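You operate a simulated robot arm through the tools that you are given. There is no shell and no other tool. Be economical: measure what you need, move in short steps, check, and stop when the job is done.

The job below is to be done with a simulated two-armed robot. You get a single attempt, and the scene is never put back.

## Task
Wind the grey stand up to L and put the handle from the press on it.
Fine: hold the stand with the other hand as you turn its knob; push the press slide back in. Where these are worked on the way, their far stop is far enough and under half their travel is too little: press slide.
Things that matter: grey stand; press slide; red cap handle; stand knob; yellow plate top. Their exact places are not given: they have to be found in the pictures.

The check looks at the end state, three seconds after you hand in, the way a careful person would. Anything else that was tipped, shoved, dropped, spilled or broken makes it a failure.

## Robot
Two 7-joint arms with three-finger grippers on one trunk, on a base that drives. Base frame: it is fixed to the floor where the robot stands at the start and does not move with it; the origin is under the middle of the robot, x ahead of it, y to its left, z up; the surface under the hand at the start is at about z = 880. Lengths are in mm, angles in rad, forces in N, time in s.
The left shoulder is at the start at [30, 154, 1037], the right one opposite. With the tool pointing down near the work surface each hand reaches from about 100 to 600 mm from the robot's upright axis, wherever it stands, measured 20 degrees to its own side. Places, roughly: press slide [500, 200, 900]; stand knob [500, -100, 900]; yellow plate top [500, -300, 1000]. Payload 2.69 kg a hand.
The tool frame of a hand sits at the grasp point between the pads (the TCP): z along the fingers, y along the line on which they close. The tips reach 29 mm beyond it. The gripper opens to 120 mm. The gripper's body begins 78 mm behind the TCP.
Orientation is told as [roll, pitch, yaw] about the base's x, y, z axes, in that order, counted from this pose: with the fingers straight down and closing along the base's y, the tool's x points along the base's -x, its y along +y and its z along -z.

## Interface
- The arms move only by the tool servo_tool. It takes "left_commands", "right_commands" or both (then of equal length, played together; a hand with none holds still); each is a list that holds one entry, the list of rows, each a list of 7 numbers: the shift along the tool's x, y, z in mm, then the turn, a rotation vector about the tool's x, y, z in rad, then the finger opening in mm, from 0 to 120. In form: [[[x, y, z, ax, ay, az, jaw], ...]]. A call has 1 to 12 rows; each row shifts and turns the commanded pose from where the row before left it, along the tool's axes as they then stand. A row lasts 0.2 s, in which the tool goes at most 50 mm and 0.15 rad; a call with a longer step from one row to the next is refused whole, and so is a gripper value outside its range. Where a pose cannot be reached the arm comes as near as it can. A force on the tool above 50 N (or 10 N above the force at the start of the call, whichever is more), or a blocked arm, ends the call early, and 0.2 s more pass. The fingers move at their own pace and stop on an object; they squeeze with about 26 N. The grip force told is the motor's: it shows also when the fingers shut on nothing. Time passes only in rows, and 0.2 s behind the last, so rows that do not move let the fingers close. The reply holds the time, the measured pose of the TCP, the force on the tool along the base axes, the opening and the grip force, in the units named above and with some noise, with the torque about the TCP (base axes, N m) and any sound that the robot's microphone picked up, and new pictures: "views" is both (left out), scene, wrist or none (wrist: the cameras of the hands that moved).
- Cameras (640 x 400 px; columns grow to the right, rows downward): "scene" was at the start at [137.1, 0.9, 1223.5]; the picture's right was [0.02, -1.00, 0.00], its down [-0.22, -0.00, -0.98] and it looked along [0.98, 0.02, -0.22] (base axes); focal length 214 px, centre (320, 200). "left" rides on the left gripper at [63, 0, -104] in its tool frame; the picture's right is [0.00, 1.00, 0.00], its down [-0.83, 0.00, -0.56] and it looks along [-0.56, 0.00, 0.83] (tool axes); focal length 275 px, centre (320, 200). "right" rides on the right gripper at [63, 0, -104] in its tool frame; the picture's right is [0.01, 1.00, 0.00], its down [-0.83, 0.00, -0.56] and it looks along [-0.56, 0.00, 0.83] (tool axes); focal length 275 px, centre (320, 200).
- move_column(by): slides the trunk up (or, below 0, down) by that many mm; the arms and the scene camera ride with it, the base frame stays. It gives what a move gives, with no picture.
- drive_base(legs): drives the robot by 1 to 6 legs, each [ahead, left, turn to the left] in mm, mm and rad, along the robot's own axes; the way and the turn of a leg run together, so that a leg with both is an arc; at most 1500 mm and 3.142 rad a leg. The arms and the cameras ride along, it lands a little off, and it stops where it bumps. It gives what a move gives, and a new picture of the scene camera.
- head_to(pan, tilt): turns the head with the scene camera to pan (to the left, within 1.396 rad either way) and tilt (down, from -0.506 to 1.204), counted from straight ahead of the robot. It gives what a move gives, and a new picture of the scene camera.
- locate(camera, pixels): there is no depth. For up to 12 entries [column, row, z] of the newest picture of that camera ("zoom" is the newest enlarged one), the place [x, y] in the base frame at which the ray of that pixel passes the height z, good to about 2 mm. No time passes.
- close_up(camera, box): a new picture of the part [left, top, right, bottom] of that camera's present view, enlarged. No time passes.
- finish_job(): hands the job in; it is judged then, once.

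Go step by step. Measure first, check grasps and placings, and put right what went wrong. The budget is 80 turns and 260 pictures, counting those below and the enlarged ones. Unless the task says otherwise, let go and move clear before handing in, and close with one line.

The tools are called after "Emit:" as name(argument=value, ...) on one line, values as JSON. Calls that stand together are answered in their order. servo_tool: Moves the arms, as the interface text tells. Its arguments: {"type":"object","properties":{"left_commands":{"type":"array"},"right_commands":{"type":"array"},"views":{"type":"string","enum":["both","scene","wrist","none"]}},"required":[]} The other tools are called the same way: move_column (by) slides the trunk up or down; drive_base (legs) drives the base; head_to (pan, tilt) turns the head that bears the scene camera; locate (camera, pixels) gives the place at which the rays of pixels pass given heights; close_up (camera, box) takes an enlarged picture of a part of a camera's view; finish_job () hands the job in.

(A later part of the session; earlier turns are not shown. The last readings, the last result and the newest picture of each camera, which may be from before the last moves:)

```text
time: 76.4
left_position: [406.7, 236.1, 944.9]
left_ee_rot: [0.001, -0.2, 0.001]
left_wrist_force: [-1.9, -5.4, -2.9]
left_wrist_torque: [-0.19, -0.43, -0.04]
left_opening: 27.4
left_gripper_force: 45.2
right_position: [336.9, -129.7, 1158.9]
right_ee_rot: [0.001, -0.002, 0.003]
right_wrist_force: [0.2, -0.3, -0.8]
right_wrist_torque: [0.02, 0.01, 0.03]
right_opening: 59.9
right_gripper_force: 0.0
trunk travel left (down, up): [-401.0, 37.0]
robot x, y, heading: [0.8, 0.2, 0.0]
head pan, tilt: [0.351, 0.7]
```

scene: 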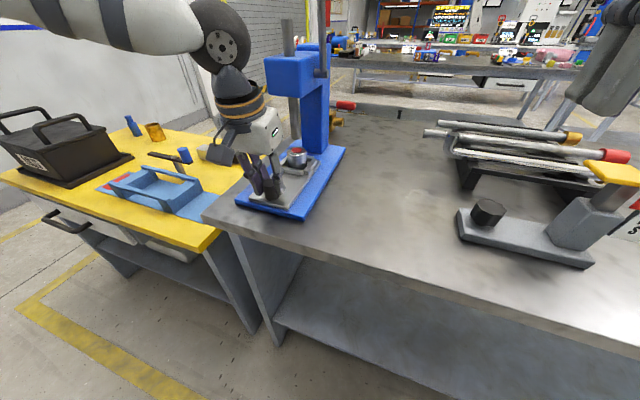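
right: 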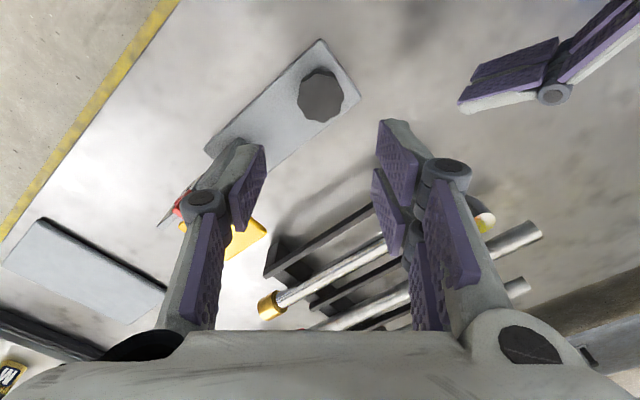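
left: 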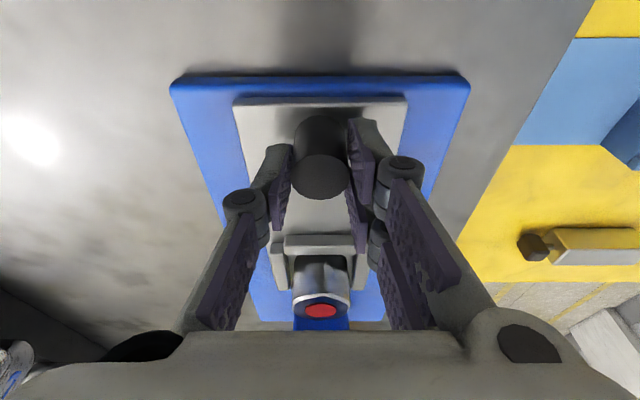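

Knob gripped (27.4). I pull the slide toward the robot in small steps.

Emit:
servo_tool(left_commands=[[[9.8, 0, -2, 0, 0, 0, 15], [9.8, 0, -2, 0, 0, 0, 15], [9.8, 0, -2, 0, 0, 0, 15], [9.8, 0, -2, 0, 0, 0, 15], [9.8, 0, -2, 0, 0, 0, 15], [9.8, 0, -2, 0, 0, 0, 15], [9.8, 0, -2, 0, 0, 0, 15], [9.8, 0, -2, 0, 0, 0, 15]]])

```text
time: 78.2
left_position: [326.5, 235.4, 945.8]
left_ee_rot: [0.0, -0.203, 0.0]
left_wrist_force: [-0.7, -8.1, 2.1]
left_wrist_torque: [-0.34, -1.22, -0.12]
left_opening: 27.3
left_gripper_force: 45.4
right_position: [336.3, -129.0, 1160.5]
right_ee_rot: [0.002, -0.001, 0.002]
right_wrist_force: [0.1, 0.0, 0.6]
right_wrist_torque: [0.0, 0.04, -0.04]
right_opening: 59.9
right_gripper_force: 0.0
trunk travel left (down, up): [-401.0, 37.0]
robot x, y, heading: [2.3, 1.5, -0.002]
head pan, tilt: [0.351, 0.7]
```

scene: 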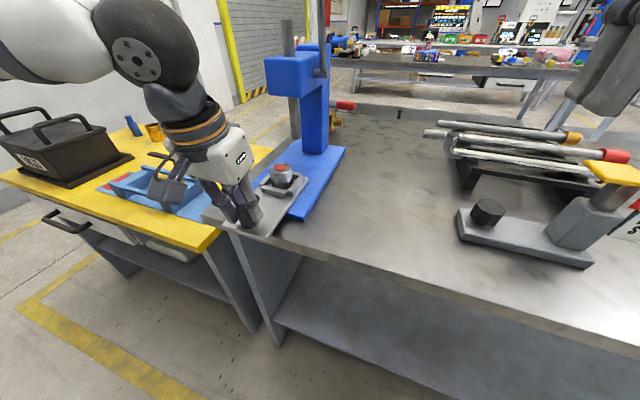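
left: 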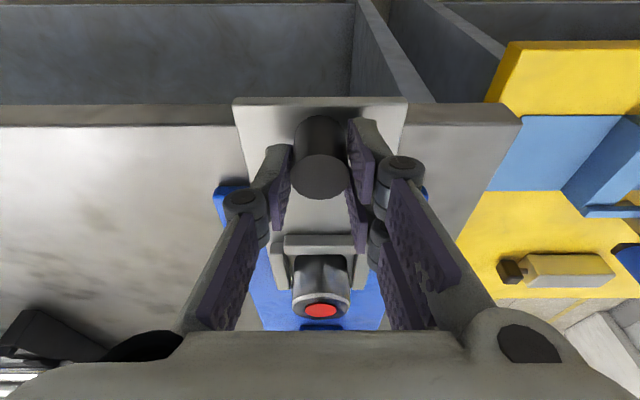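

It slid 80 mm freely. I continue gently to feel for the far stop.

Emit:
servo_tool(left_commands=[[[6.9, 0, -1.4, 0, 0, 0, 15], [6.9, 0, -1.4, 0, 0, 0, 15], [6.9, 0, -1.4, 0, 0, 0, 15], [6.9, 0, -1.4, 0, 0, 0, 15]]])

```text
time: 79.2
left_position: [298.2, 236.6, 945.5]
left_ee_rot: [0.001, -0.203, 0.0]
left_wrist_force: [0.1, -1.2, 16.8]
left_wrist_torque: [-0.06, 0.67, 0.0]
left_opening: 27.5
left_gripper_force: 45.2
right_position: [337.2, -130.0, 1159.9]
right_ee_rot: [0.002, -0.001, 0.002]
right_wrist_force: [-0.6, 0.0, -0.1]
right_wrist_torque: [0.0, -0.01, -0.02]
right_opening: 59.9
right_gripper_force: 0.0
trunk travel left (down, up): [-401.0, 37.0]
robot x, y, heading: [1.5, 4.6, -0.001]
head pan, tilt: [0.351, 0.7]
```

scene: 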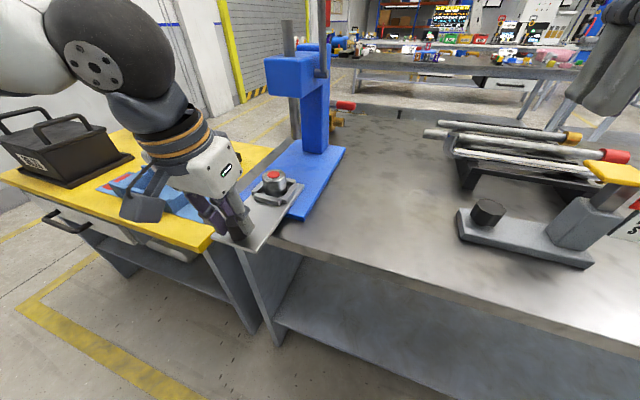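
left: 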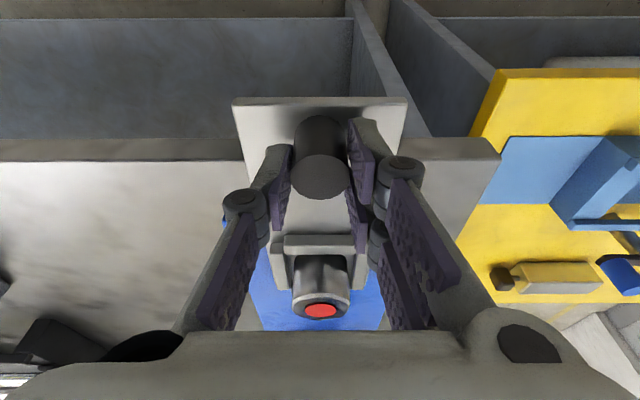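

The slide is out 108 mm, which brings the handle to about x=429, well clear of the ram. I'll let go of the knob gently and lift.

Emit:
servo_tool(left_commands=[[[0, 0, 0, 0, 0, 0, 32], [0, 0, 0, 0, 0, 0, 60], [0, 0, 0, 0, 0, 0, 70], [-5, 0, -25, 0, 0, 0, 80], [-8, 0, -40, 0, 0, 0, 80], [0, 0, 0, 0, 0, 0, 80]]])

Emit:
close_up(camera="scene", box=[190, 130, 350, 250])

```text
time: 80.6
left_position: [300.5, 238.1, 1011.8]
left_ee_rot: [0.0, -0.199, 0.0]
left_wrist_force: [-0.4, 1.3, 0.1]
left_wrist_torque: [0.0, 0.06, 0.01]
left_opening: 80.2
left_gripper_force: 0.0
right_position: [337.7, -128.5, 1158.8]
right_ee_rot: [0.001, 0.001, 0.002]
right_wrist_force: [-0.3, 0.1, -0.5]
right_wrist_torque: [0.0, -0.02, -0.06]
right_opening: 59.8
right_gripper_force: 0.1
trunk travel left (down, up): [-401.0, 37.0]
robot x, y, heading: [-0.1, 0.8, -0.002]
head pan, tilt: [0.351, 0.7]
```

scene: 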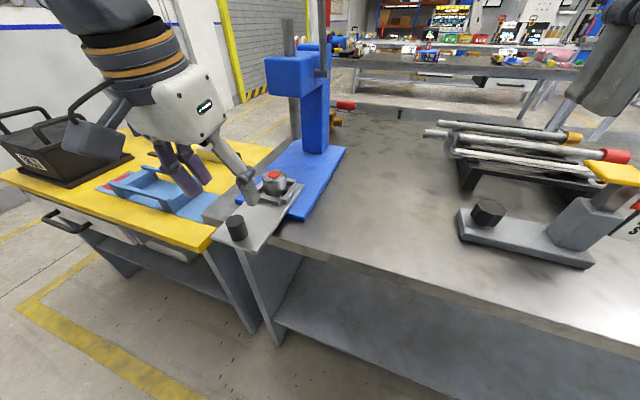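
left: 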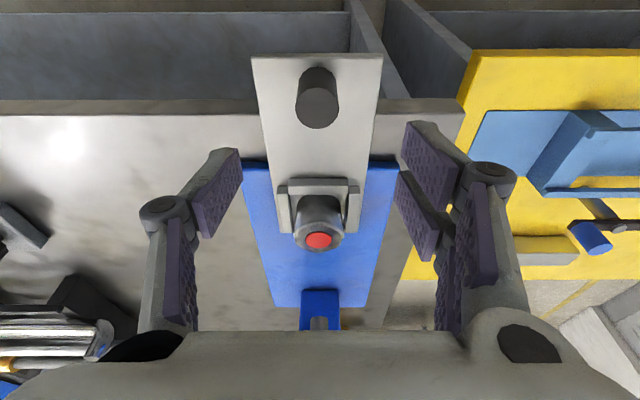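

```text
3.33 times, centred on (270, 190) of scene
```

zoom: 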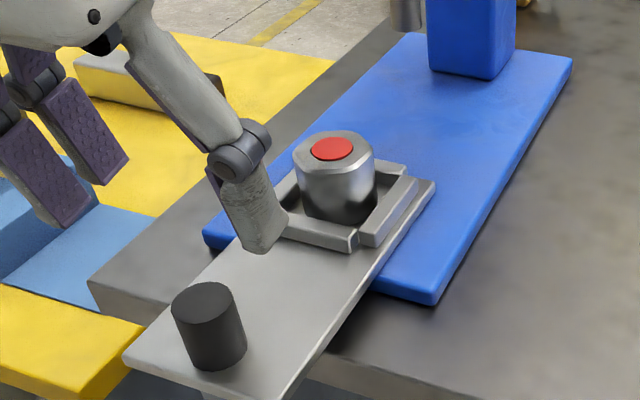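

The slide stays level with the handle in its low nest. I measure the handle.

Emit:
close_up(camera="left", box=[260, 160, 380, 260])

Emit:
locate(camera="left", pixels=[[317, 240, 945], [317, 240, 940], [317, 240, 950], [293, 238, 942], [345, 238, 942], [285, 189, 912], [352, 187, 912], [279, 232, 912], [359, 232, 912]])

Emit:
locate(camera="zoom", pixels=[[332, 148, 945], [332, 148, 940], [332, 148, 950]])

```text
4.00 times, centred on (320, 210) of left
```

zoom: 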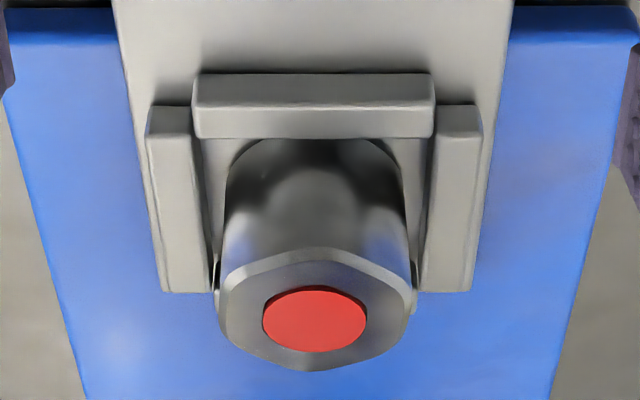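

```text
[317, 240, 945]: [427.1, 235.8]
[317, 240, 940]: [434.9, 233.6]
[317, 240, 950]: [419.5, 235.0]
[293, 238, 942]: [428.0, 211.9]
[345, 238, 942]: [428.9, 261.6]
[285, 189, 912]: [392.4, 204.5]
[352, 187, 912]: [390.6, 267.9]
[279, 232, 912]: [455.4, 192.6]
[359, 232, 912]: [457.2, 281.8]
```

```text
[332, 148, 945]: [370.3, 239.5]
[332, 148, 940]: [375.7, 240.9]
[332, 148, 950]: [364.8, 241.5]
```

Handle cap centre is about (428,236,945), with hex flats facing ±y and width about 48. I move over it and lower so the tips stay above the nest walls.

Emit:
servo_tool(left_commands=[[[-41.8, -2, 8.5, 0, 0, 0, 76], [-41.8, 0, 8.5, 0, 0, 0, 76], [-41.8, 0, 8.5, 0, 0, 0, 76], [6.4, 0, 31, 0, 0, 0, 76], [3, 0, 16, 0, 0, 0, 76], [0, 0, 0, 0, 0, 0, 76]]])

Emit:
close_up(camera="scene", box=[210, 100, 340, 230])

```text
time: 82.0
left_position: [427.4, 235.2, 963.9]
left_ee_rot: [0.0, -0.2, 0.0]
left_wrist_force: [0.5, -0.6, 0.1]
left_wrist_torque: [-0.01, 0.02, -0.04]
left_opening: 75.9
left_gripper_force: 0.0
right_position: [336.8, -128.7, 1160.4]
right_ee_rot: [0.001, -0.002, 0.001]
right_wrist_force: [-0.3, 0.4, 0.1]
right_wrist_torque: [0.0, -0.03, -0.02]
right_opening: 60.1
right_gripper_force: 0.0
trunk travel left (down, up): [-401.0, 37.0]
robot x, y, heading: [-0.7, 0.3, -0.002]
head pan, tilt: [0.351, 0.7]
```

scene: 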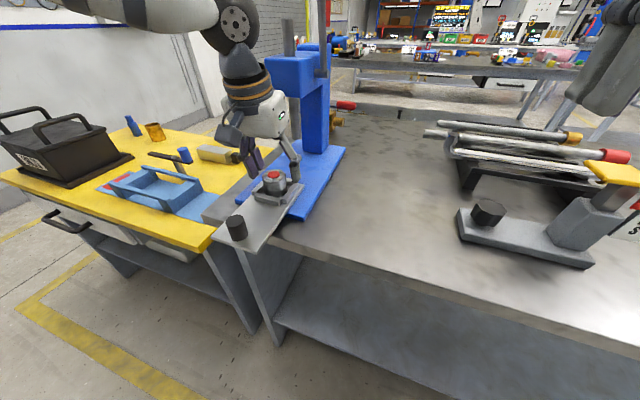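
left: 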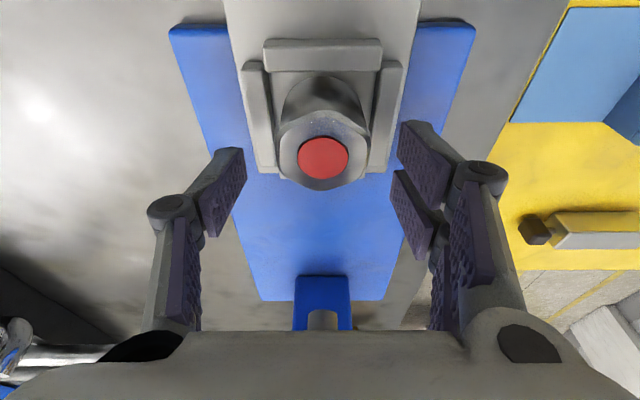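

```text
3.08 times, centred on (275, 165) of scene
```

zoom: 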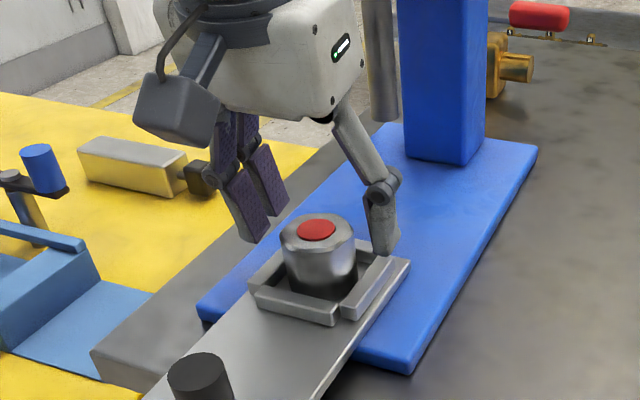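

Emit:
locate(camera="left", pixels=[[323, 158, 945], [323, 158, 940], [279, 150, 940], [366, 150, 940], [322, 112, 940], [322, 190, 940]])

Emit:
locate(camera="zoom", pixels=[[317, 229, 945], [317, 229, 940]])

```text
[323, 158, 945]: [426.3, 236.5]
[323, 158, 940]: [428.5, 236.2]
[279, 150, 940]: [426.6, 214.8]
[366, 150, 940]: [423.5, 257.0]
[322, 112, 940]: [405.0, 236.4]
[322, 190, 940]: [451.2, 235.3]
```

```text
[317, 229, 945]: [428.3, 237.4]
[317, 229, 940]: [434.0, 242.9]
```

Centre confirmed at (427,236.5,945). I descend the last 17 mm and close.

Emit:
servo_tool(left_commands=[[[1.7, 1, 8.5, 0, 0, 0, 76], [1.7, 0, 8.3, 0, 0, 0, 70], [0, 0, 0, 0, 0, 0, 58], [0, 0, 0, 0, 0, 0, 50], [0, 0, 0, 0, 0, 0, 30], [0, 0, 0, 0, 0, 0, 30], [0, 0, 0, 0, 0, 0, 30]]])

Emit:
close_up(camera="scene", box=[210, 100, 340, 230])

```text
time: 83.6
left_position: [427.7, 235.7, 949.2]
left_ee_rot: [0.001, -0.206, 0.0]
left_wrist_force: [1.7, 12.8, 34.1]
left_wrist_torque: [0.99, 0.18, -0.1]
left_opening: 45.0
left_gripper_force: 26.0
right_position: [335.7, -130.0, 1159.9]
right_ee_rot: [0.0, -0.002, 0.003]
right_wrist_force: [-0.7, 0.5, 0.5]
right_wrist_torque: [0.0, -0.02, 0.01]
right_opening: 60.0
right_gripper_force: 0.1
trunk travel left (down, up): [-401.0, 37.0]
robot x, y, heading: [-0.7, -1.0, 0.0]
head pan, tilt: [0.351, 0.7]
```

scene: 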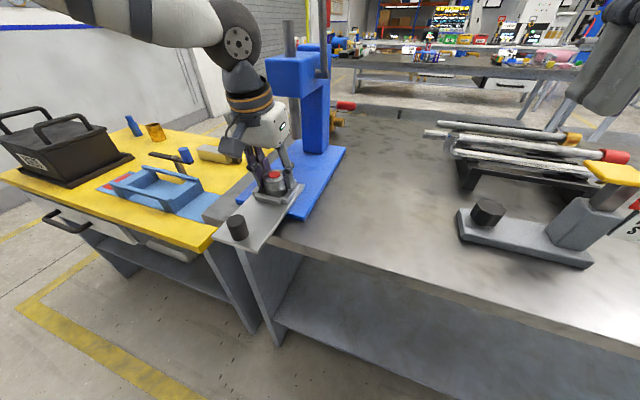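
left: 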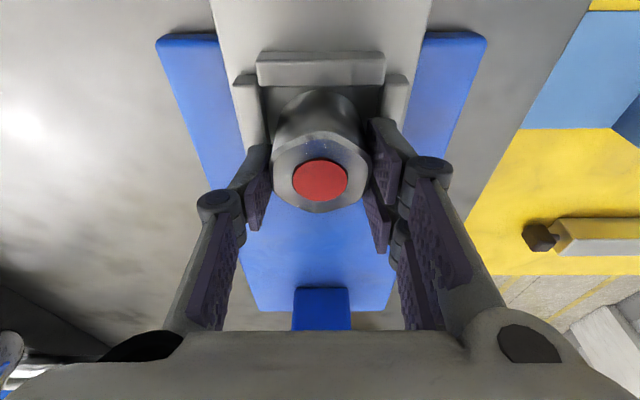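

```text
3.08 times, centred on (275, 165) of scene
```

zoom: 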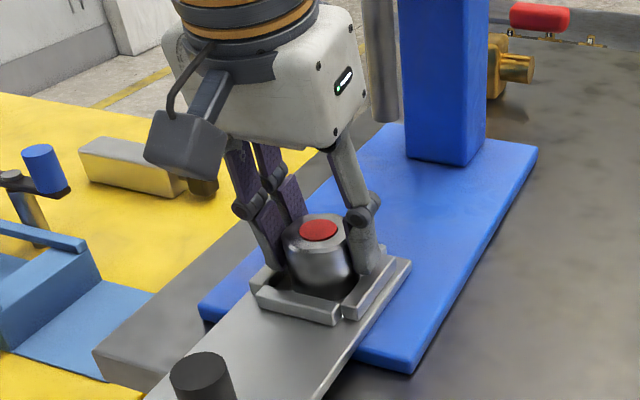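

The grip is on the handle (45.0 mm), and the z load shows the tips just touching the nest walls. I lift straight up 30 mm, then up and back.

Emit:
servo_tool(left_commands=[[[-1, 0, -5, 0, 0, 0, 30], [-2, 0, -10, 0, 0, 0, 30], [-3, 0, -15, 0, 0, 0, 30], [16.6, 0, -18.7, 0, 0, 0, 30], [16.6, 0, -18.7, 0, 0, 0, 30], [16.6, 0, -18.7, 0, 0, 0, 30], [-6, 0, -29.4, 0, 0, 0, 30], [-6, 0, -29.4, 0, 0, 0, 30]]])

Emit:
close_up(camera="scene", box=[200, 80, 340, 230])

```text
time: 85.4
left_position: [365.8, 235.6, 1081.9]
left_ee_rot: [0.001, -0.2, -0.001]
left_wrist_force: [0.6, 0.1, -1.6]
left_wrist_torque: [-0.03, 0.0, 0.0]
left_opening: 45.4
left_gripper_force: 26.0
right_position: [337.2, -129.9, 1159.0]
right_ee_rot: [0.0, -0.001, 0.001]
right_wrist_force: [-0.7, 0.3, -0.6]
right_wrist_torque: [0.0, -0.01, -0.03]
right_opening: 60.1
right_gripper_force: 0.1
trunk travel left (down, up): [-401.0, 37.0]
robot x, y, heading: [0.2, -0.8, 0.003]
head pan, tilt: [0.351, 0.7]
```

scene: 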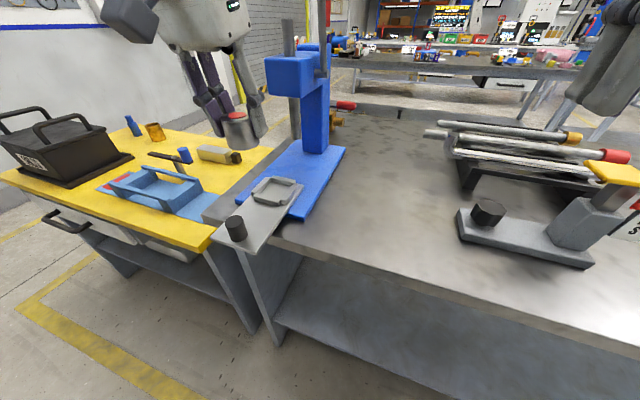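
left: 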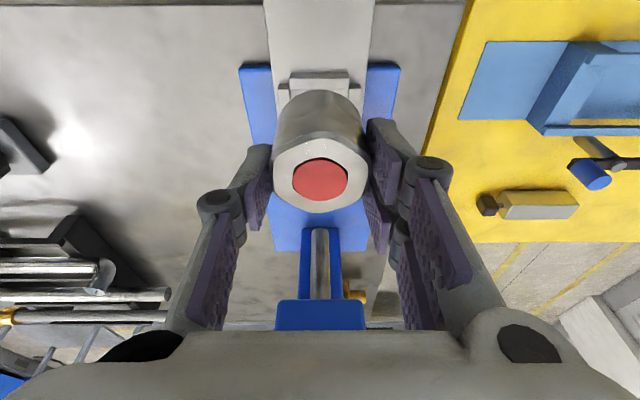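

```text
2.67 times, centred on (270, 155) of scene
```

zoom: 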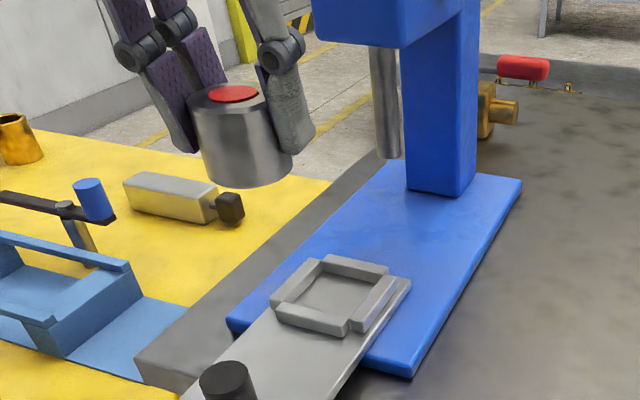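

The handle is held upright, and the nest is empty. With the hand high, I drive 350 mm to the right so the left hand can reach the plate.

Emit:
drive_base(legs=[[0, -350, 0]])

Emit:
head_to(pan=0.1, tilt=0.6)

Emit:
close_up(camera="left", box=[0, 0, 640, 400])

```text
time: 88.6
left_position: [367.2, -112.0, 1081.5]
left_ee_rot: [-0.001, -0.2, 0.0]
left_wrist_force: [0.4, -0.7, -2.3]
left_wrist_torque: [-0.03, -0.01, -0.01]
left_opening: 45.2
left_gripper_force: 26.6
right_position: [336.8, -478.3, 1159.1]
right_ee_rot: [0.0, -0.001, 0.002]
right_wrist_force: [0.8, -0.1, -0.1]
right_wrist_torque: [-0.01, -0.03, 0.0]
right_opening: 59.7
right_gripper_force: 0.1
trunk travel left (down, up): [-401.0, 37.0]
robot x, y, heading: [-2.2, -348.7, -0.002]
head pan, tilt: [0.351, 0.7]
```

scene: 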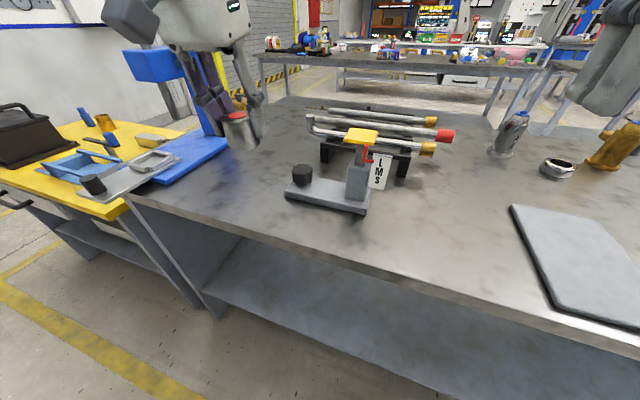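

```text
time: 89.4
left_position: [366.9, -111.6, 1081.0]
left_ee_rot: [0.0, -0.201, 0.0]
left_wrist_force: [0.4, -0.3, -2.3]
left_wrist_torque: [-0.02, -0.03, 0.0]
left_opening: 45.0
left_gripper_force: 26.1
right_position: [337.8, -477.6, 1159.5]
right_ee_rot: [-0.001, -0.002, 0.003]
right_wrist_force: [0.3, -0.3, -0.4]
right_wrist_torque: [0.02, 0.01, 0.0]
right_opening: 59.9
right_gripper_force: 0.1
trunk travel left (down, up): [-401.0, 37.0]
robot x, y, heading: [-2.5, -347.4, -0.003]
head pan, tilt: [0.099, 0.6]
```

scene: 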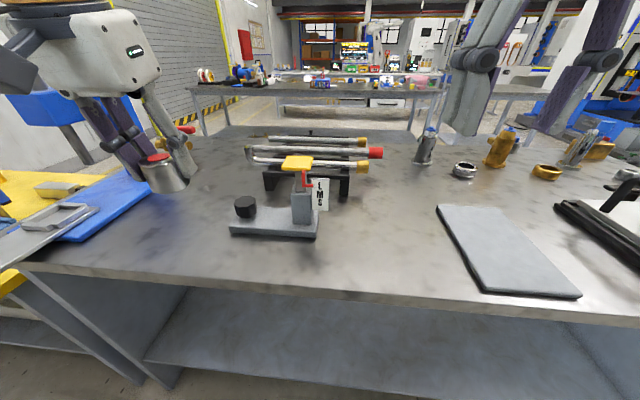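

```text
1.00 times, centred on (320, 200) of left (not enlarged: the box is as wide or as high as the picture)
```

zoom: 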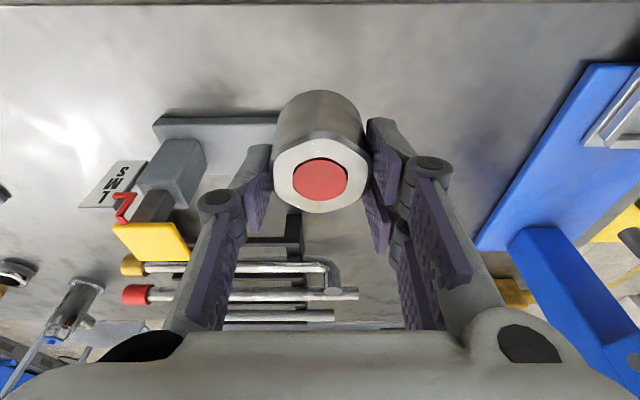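

Emit:
close_up(camera="scene", box=[260, 140, 340, 190])

Emit:
locate(camera="left", pixels=[[112, 227, 1020], [174, 222, 1020], [189, 260, 1020], [131, 262, 1020], [151, 243, 1010], [151, 243, 1020], [151, 243, 1030], [151, 243, 1040]])

```text
8.00 times, centred on (300, 165) of scene
```

zoom: 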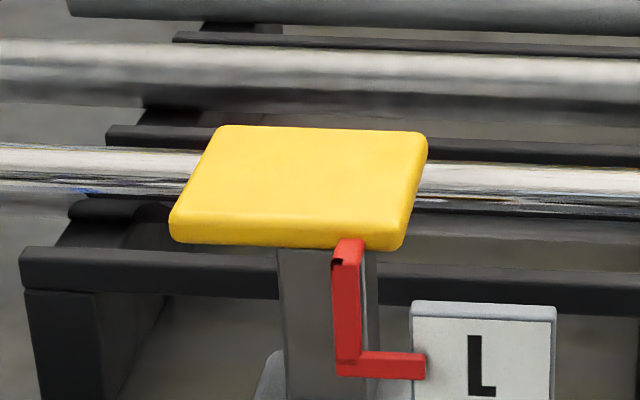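

```text
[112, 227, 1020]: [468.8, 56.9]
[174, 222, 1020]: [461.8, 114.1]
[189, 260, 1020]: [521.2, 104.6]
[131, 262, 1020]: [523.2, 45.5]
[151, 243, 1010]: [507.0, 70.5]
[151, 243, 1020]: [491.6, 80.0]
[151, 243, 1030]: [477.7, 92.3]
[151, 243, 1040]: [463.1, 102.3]
```

Emit:
locate(camera="zoom", pixels=[[218, 128, 1020], [426, 134, 1020], [172, 220, 1020], [404, 230, 1020], [303, 178, 1010], [303, 178, 1020], [303, 178, 1030], [303, 178, 1015], [350, 370, 990]])

Emit:
close_up(camera="left", box=[80, 140, 240, 280])

```text
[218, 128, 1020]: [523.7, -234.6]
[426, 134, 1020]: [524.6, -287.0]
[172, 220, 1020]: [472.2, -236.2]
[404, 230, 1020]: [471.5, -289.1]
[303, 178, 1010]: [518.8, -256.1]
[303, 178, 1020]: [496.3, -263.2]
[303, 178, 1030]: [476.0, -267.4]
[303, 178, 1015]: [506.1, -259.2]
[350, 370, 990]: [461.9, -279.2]
```

```text
2.86 times, centred on (160, 210) of left
```

zoom: 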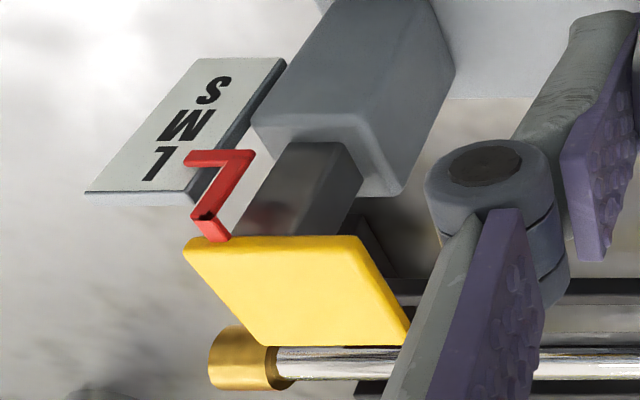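

Emit:
locate(camera="zoom", pixels=[[186, 243, 1020], [358, 237, 1020], [410, 343, 1020], [262, 345, 1020], [304, 292, 1020], [304, 292, 1015], [304, 292, 1025]])

```text
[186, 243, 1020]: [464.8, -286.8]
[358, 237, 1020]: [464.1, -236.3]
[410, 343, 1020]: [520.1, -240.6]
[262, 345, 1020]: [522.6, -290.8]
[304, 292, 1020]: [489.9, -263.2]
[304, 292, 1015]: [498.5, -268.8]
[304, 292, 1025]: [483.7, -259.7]
```

The plate is 52 mm square, centred near (492,−263) with its top at about 1021. I raise the handle and bring it over the plate, then check from both cameras.

Emit:
servo_tool(left_commands=[[[-5.8, 0, -28.4, 0, 0, 0, 30], [0, -38, 0, 0, 0, 0, 30], [0, -38, 0, 0, 0, 0, 30], [0, -38, 0, 0, 0, 0, 30], [0, -38, 0, 0, 0, 0, 30], [-40.5, 0, 8.2, 0, 0, 0, 30], [-40.5, 0, 8.2, 0, 0, 0, 30], [-40.5, 0, 8.2, 0, 0, 0, 30], [0, 0, 0, 0, 0, 0, 30]]])

Emit:
close_up(camera="scene", box=[250, 90, 350, 220])

Emit:
close_up(camera="left", box=[200, 60, 440, 260])

```text
time: 91.4
left_position: [490.9, -266.2, 1111.1]
left_ee_rot: [0.0, -0.201, 0.001]
left_wrist_force: [-0.3, -0.1, -2.1]
left_wrist_torque: [-0.03, -0.05, 0.0]
left_opening: 44.9
left_gripper_force: 26.5
right_position: [337.3, -477.0, 1159.8]
right_ee_rot: [0.001, -0.002, 0.001]
right_wrist_force: [0.0, -0.1, -0.4]
right_wrist_torque: [0.03, -0.05, 0.03]
right_opening: 59.9
right_gripper_force: 0.1
trunk travel left (down, up): [-401.0, 37.0]
robot x, y, heading: [-0.1, -346.4, 0.002]
head pan, tilt: [0.099, 0.6]
```

scene: 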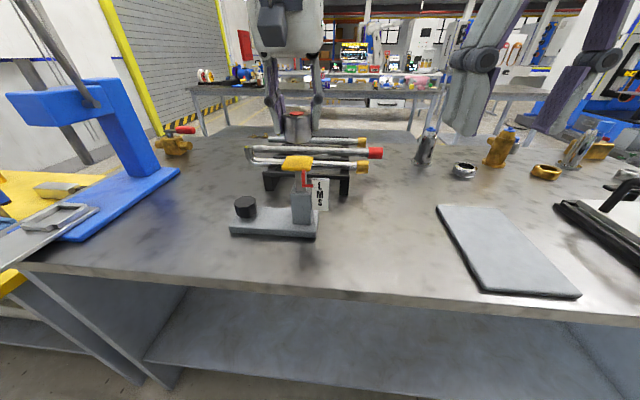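
left: 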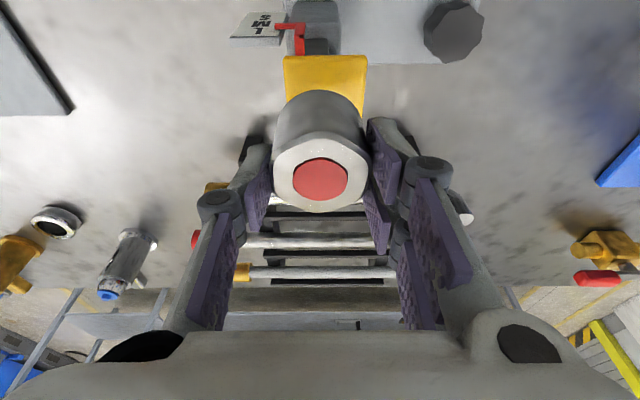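

```text
3.08 times, centred on (300, 155) of scene
```

zoom: 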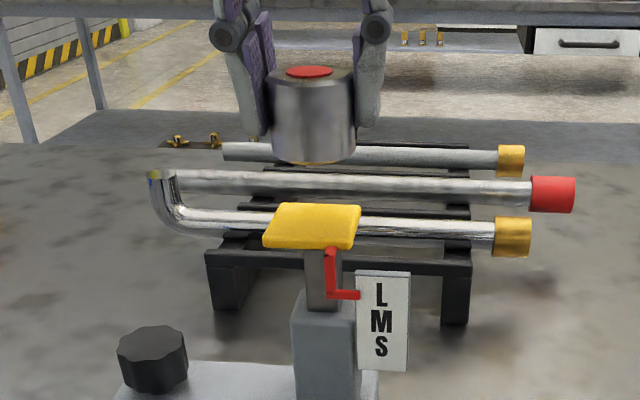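

```text
2.00 times, centred on (320, 160) of left
```

zoom: 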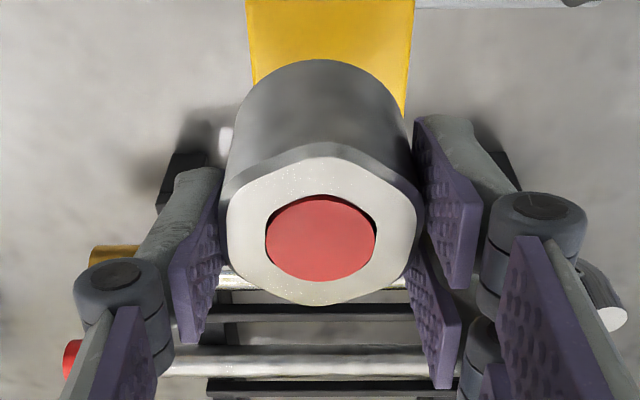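

Emit:
locate(camera="left", pixels=[[285, 57, 1020], [368, 57, 1020], [285, 57, 1025], [368, 57, 1025], [364, 116, 1020], [322, 180, 1107]])

Emit:
close_up(camera="scene", box=[260, 140, 340, 190])

```text
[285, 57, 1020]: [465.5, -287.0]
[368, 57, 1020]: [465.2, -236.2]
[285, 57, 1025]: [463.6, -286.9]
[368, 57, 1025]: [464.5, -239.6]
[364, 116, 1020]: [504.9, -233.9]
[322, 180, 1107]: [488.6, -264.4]
```

```text
8.00 times, centred on (300, 165) of scene
```

zoom: 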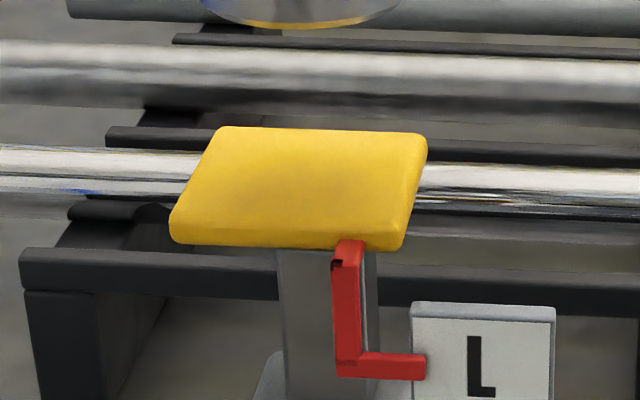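

The plate's near edge is at x≈465 and it spans y −287…−236, so its centre is (491,−262). I adjust slightly, descend to just above, and then feel for contact.

Emit:
servo_tool(left_commands=[[[-2, 2.5, 0, 0, 0, 0, 30], [3.4, 0, 16.2, 0, 0, 0, 30], [3.2, 0, 16, 0, 0, 0, 30], [0, 0, 0, 0, 0, 0, 30]]])

Emit:
close_up(camera="scene", box=[250, 100, 350, 200])

```text
time: 92.4
left_position: [491.3, -261.7, 1078.1]
left_ee_rot: [0.0, -0.201, 0.002]
left_wrist_force: [-0.1, -1.2, -2.1]
left_wrist_torque: [0.02, 0.02, -0.01]
left_opening: 44.9
left_gripper_force: 26.3
right_position: [338.0, -477.5, 1158.9]
right_ee_rot: [0.0, -0.002, 0.001]
right_wrist_force: [-0.9, -0.2, 0.5]
right_wrist_torque: [-0.02, -0.01, 0.0]
right_opening: 60.1
right_gripper_force: 0.0
trunk travel left (down, up): [-401.0, 37.0]
robot x, y, heading: [-3.7, -349.9, 0.002]
head pan, tilt: [0.099, 0.6]
```

scene: 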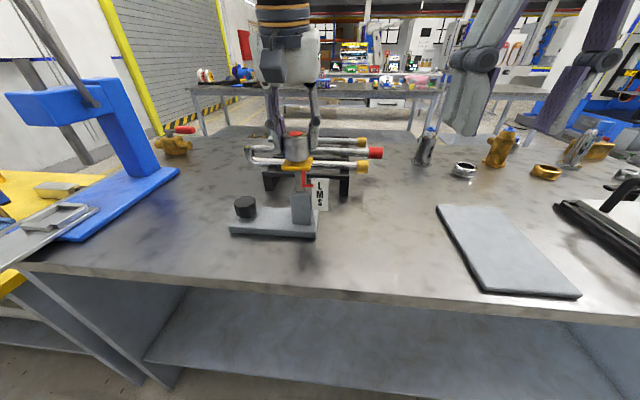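
left: 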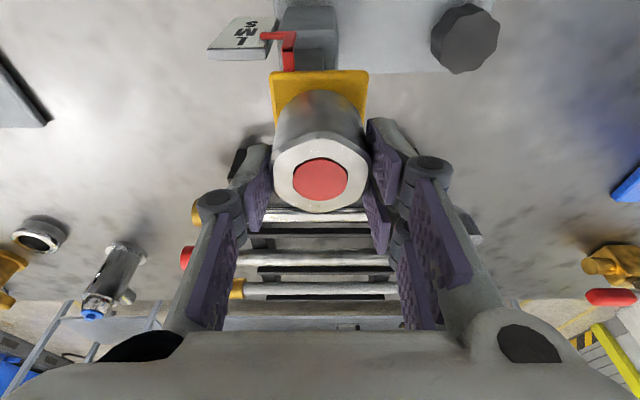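

```text
4.00 times, centred on (300, 150) of scene
```

zoom: 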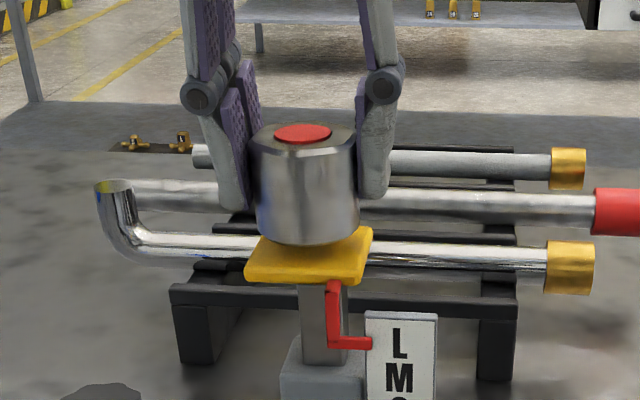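

There's still about 8–10 mm to go by the picture. I descend in small steps.

Emit:
servo_tool(left_commands=[[[0.4, 0, 2, 0, 0, 0, 30], [0.4, 0, 2, 0, 0, 0, 30], [0.4, 0, 2, 0, 0, 0, 30], [0, 0, 0, 0, 0, 0, 30]]], views="none")

Emit:
close_up(camera="scene", box=[260, 115, 340, 185])

```text
time: 93.4
left_position: [492.4, -260.9, 1071.9]
left_ee_rot: [0.001, -0.198, 0.0]
left_wrist_force: [-0.1, -0.5, -2.9]
left_wrist_torque: [0.0, -0.01, -0.02]
left_opening: 45.0
left_gripper_force: 25.7
right_position: [337.1, -477.9, 1160.1]
right_ee_rot: [-0.001, 0.001, 0.001]
right_wrist_force: [0.7, -0.2, 0.0]
right_wrist_torque: [-0.02, -0.02, 0.01]
right_opening: 60.1
right_gripper_force: 0.1
trunk travel left (down, up): [-401.0, 37.0]
robot x, y, heading: [-2.3, -348.5, -0.002]
head pan, tilt: [0.099, 0.6]
```

```text
5.71 times, centred on (300, 150) of scene
```

zoom: 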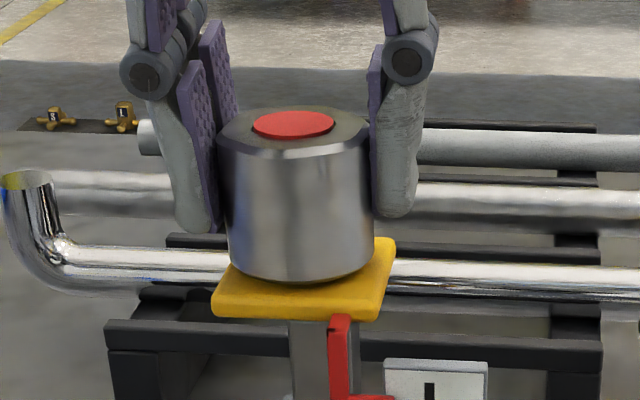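

Emit:
servo_tool(left_commands=[[[0.3, 0, 1.5, 0, 0, 0, 30], [0.3, 0, 1.5, 0, 0, 0, 30], [0, 0, 0, 0, 0, 0, 30]]], views="none")

Emit:
close_up(camera="scene", box=[260, 115, 340, 185])

```text
time: 94.2
left_position: [493.0, -263.1, 1068.8]
left_ee_rot: [0.001, -0.2, 0.0]
left_wrist_force: [0.8, 0.2, 1.0]
left_wrist_torque: [0.04, -0.11, 0.02]
left_opening: 44.9
left_gripper_force: 26.2
right_position: [337.8, -478.9, 1159.1]
right_ee_rot: [0.0, -0.001, 0.002]
right_wrist_force: [-0.4, 0.8, 0.7]
right_wrist_torque: [0.0, 0.0, -0.02]
right_opening: 59.9
right_gripper_force: 0.0
trunk travel left (down, up): [-401.0, 37.0]
robot x, y, heading: [0.4, -347.1, 0.0]
head pan, tilt: [0.099, 0.6]
```

```text
5.71 times, centred on (300, 150) of scene
```

zoom: 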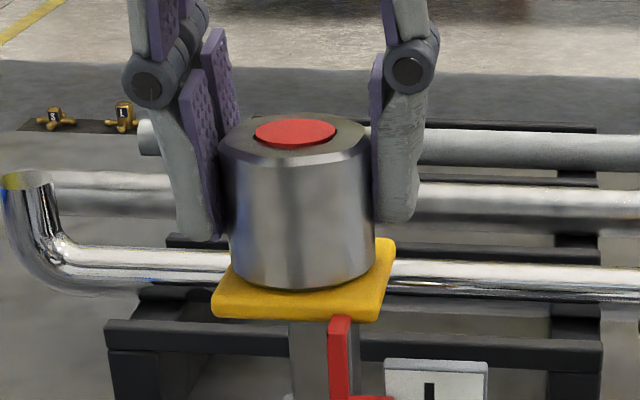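

Contact: the vertical load changed sign. The handle sits about 3 mm too far back, so I nudge it forward, set it down and check before opening.

Emit:
servo_tool(left_commands=[[[-0.4, 0, -2, 0, 0, 0, 30], [2.9, 0.5, -0.6, 0, 0, 0, 30], [0.4, 0, 2.2, 0, 0, 0, 30], [0, 0, 0.6, 0, 0, 0, 30], [0, 0, 0, 0, 0, 0, 30]]], views="none")

Emit:
close_up(camera="scene", box=[260, 115, 340, 185])

Emit:
close_up(camera="left", box=[220, 40, 420, 240])

```text
time: 95.4
left_position: [488.6, -261.1, 1068.4]
left_ee_rot: [0.0, -0.202, 0.0]
left_wrist_force: [1.4, 0.9, 5.0]
left_wrist_torque: [0.12, -0.18, -0.02]
left_opening: 45.3
left_gripper_force: 26.4
right_position: [337.2, -477.6, 1159.2]
right_ee_rot: [0.001, -0.001, 0.004]
right_wrist_force: [0.4, -0.4, 0.1]
right_wrist_torque: [0.03, -0.02, -0.01]
right_opening: 60.1
right_gripper_force: 0.0
trunk travel left (down, up): [-401.0, 37.0]
robot x, y, heading: [0.4, -346.0, -0.002]
head pan, tilt: [0.099, 0.6]
```

```text
5.71 times, centred on (300, 150) of scene
```

zoom: 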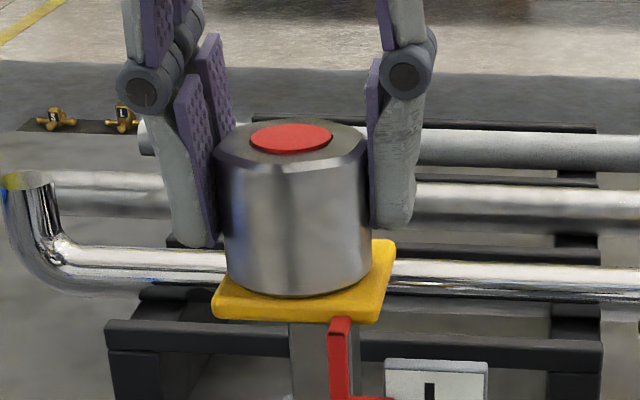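

```text
2.00 times, centred on (320, 140) of left
```

zoom: 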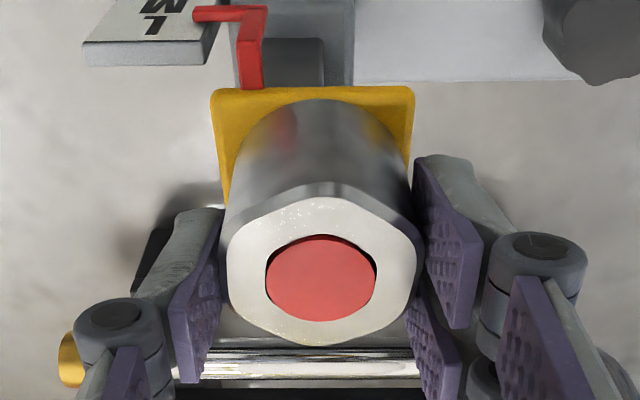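

The handle rests on the plate, well centred. I release it and rise straight up.

Emit:
servo_tool(left_commands=[[[0, 0, 0, 0, 0, 0, 47], [0, 0, 0, 0, 0, 0, 52], [0, 0, 0, 0, 0, 0, 62], [0, 0, 0, 0, 0, 0, 80], [-3, 0, -15, 0, 0, 0, 80], [-6, 0, -29, 0, 0, 0, 80], [-6, 0, -29, 0, 0, 0, 80]]])

Emit:
close_up(camera="scene", box=[240, 115, 340, 245])

```text
time: 97.0
left_position: [490.2, -260.3, 1143.0]
left_ee_rot: [0.0, -0.198, -0.001]
left_wrist_force: [-0.5, 0.0, -0.5]
left_wrist_torque: [0.05, 0.02, 0.02]
left_opening: 80.0
left_gripper_force: 0.1
right_position: [338.7, -477.8, 1159.9]
right_ee_rot: [0.0, 0.001, 0.001]
right_wrist_force: [0.5, 0.1, 0.3]
right_wrist_torque: [0.05, -0.02, -0.04]
right_opening: 60.3
right_gripper_force: 0.1
trunk travel left (down, up): [-401.0, 37.0]
robot x, y, heading: [-0.6, -347.6, 0.001]
head pan, tilt: [0.099, 0.6]
```

scene: 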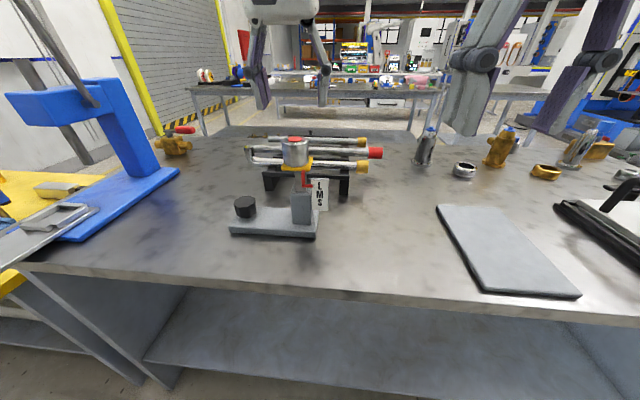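
left: 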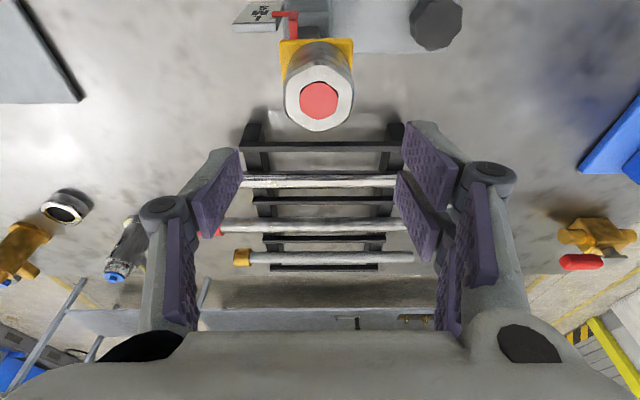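

```text
3.08 times, centred on (290, 180) of scene
```

zoom: 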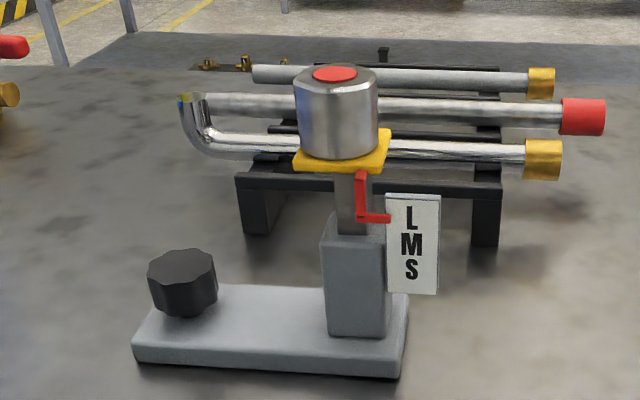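

The handle stands on the plate at L. I retract the left hand, drive back, and then push the slide in.

Emit:
servo_tool(left_commands=[[[37.2, 0, -7.6, 0, 0, 0, 80], [37.2, 0, -7.6, 0, 0, 0, 80], [37.2, 0, -7.6, 0, 0, 0, 80], [37.2, 0, -7.6, 0, 0, 0, 70], [37.2, 0, -7.6, 0, 0, 0, 70], [0, 37, 0, 0, 0, 0, 70], [0, 37, 0, 0, 0, 0, 70], [0, 37, 0, 0, 0, 0, 70], [0, 37, 0, 0, 0, 0, 70]]], views="none")

Emit:
drive_base(legs=[[0, 349, 0]])

Emit:
servo_tool(left_commands=[[[0, 0, 0, 0, 0, 0, 70]]], views="wrist")

```text
time: 99.0
left_position: [299.2, -111.9, 1144.5]
left_ee_rot: [0.001, -0.201, 0.0]
left_wrist_force: [-0.4, 0.0, -0.3]
left_wrist_torque: [-0.01, 0.04, 0.02]
left_opening: 70.3
left_gripper_force: 0.1
right_position: [337.8, -476.9, 1158.3]
right_ee_rot: [-0.001, -0.002, 0.001]
right_wrist_force: [-0.4, -0.1, -0.5]
right_wrist_torque: [-0.01, -0.02, 0.03]
right_opening: 59.8
right_gripper_force: 0.1
trunk travel left (down, up): [-401.0, 37.0]
robot x, y, heading: [-3.2, -350.3, -0.001]
head pan, tilt: [0.099, 0.6]
```

```text
time: 102.3
left_position: [299.3, 241.7, 1145.3]
left_ee_rot: [0.0, -0.201, 0.0]
left_wrist_force: [1.0, 0.8, 0.2]
left_wrist_torque: [-0.01, 0.0, -0.01]
left_opening: 69.9
left_gripper_force: 0.1
right_position: [338.3, -123.5, 1158.8]
right_ee_rot: [0.002, -0.001, 0.002]
right_wrist_force: [0.8, 0.0, 0.0]
right_wrist_torque: [-0.02, -0.02, 0.0]
right_opening: 60.1
right_gripper_force: 0.0
trunk travel left (down, up): [-401.0, 37.0]
robot x, y, heading: [-1.3, 5.2, -0.003]
head pan, tilt: [0.099, 0.6]
```

scene: 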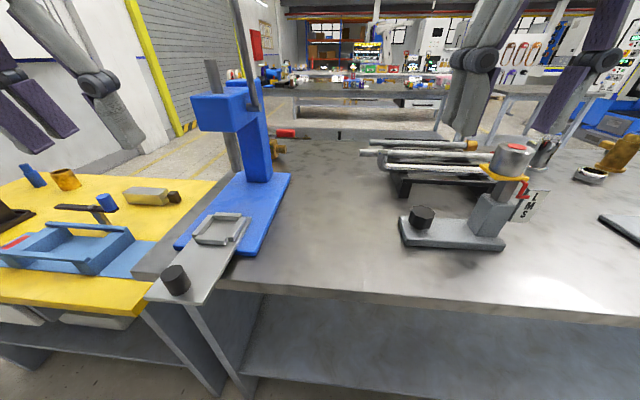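

```text
time: 102.7
left_position: [299.3, 241.5, 1144.5]
left_ee_rot: [0.001, -0.201, 0.0]
left_wrist_force: [0.4, 0.7, 0.0]
left_wrist_torque: [-0.03, 0.05, -0.01]
left_opening: 70.2
left_gripper_force: 0.0
right_position: [338.6, -124.1, 1159.6]
right_ee_rot: [-0.001, -0.002, 0.003]
right_wrist_force: [0.0, 0.5, -1.3]
right_wrist_torque: [0.01, 0.0, 0.01]
right_opening: 60.4
right_gripper_force: 0.0
trunk travel left (down, up): [-401.0, 37.0]
robot x, y, heading: [0.1, 6.7, -0.005]
head pan, tilt: [0.099, 0.6]
```

left: 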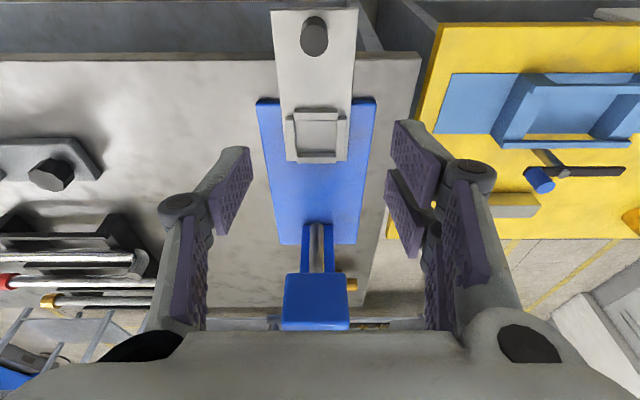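

Emit:
locate(camera="left", pixels=[[314, 43, 940], [301, 43, 940], [327, 43, 940]])

Emit:
servo_tool(left_commands=[[[-2, -5, 0.5, 0, 0, 0, 70], [9.6, 0, 47, 0, 0, 0, 70], [9.6, 0, 47, 0, 0, 0, 70], [9.6, 0, 47, 0, 0, 0, 70], [0, 0, 0, 0, 0, 0, 70]]], views="wrist")

```text
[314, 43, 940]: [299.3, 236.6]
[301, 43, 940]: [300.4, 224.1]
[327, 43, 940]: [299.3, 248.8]
```

```text
time: 103.9
left_position: [301.5, 235.6, 1004.6]
left_ee_rot: [0.0, -0.199, 0.0]
left_wrist_force: [-0.6, 0.0, -1.1]
left_wrist_torque: [0.01, 0.02, 0.03]
left_opening: 69.8
left_gripper_force: 0.1
right_position: [337.3, -123.5, 1160.2]
right_ee_rot: [0.0, -0.003, 0.001]
right_wrist_force: [-0.8, -1.1, -1.0]
right_wrist_torque: [-0.03, 0.02, -0.01]
right_opening: 59.8
right_gripper_force: 0.0
trunk travel left (down, up): [-401.0, 37.0]
robot x, y, heading: [-1.1, 7.1, 0.0]
head pan, tilt: [0.099, 0.6]
```

left: 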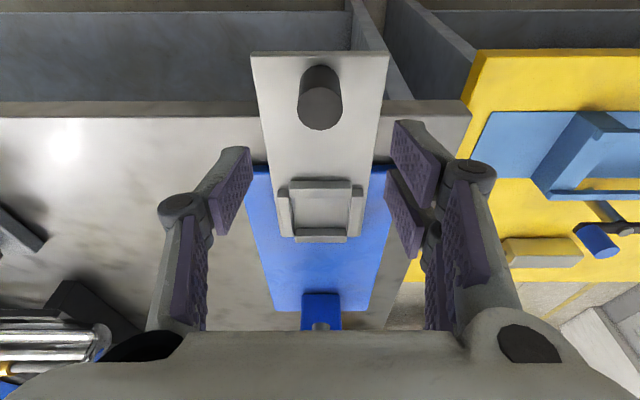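

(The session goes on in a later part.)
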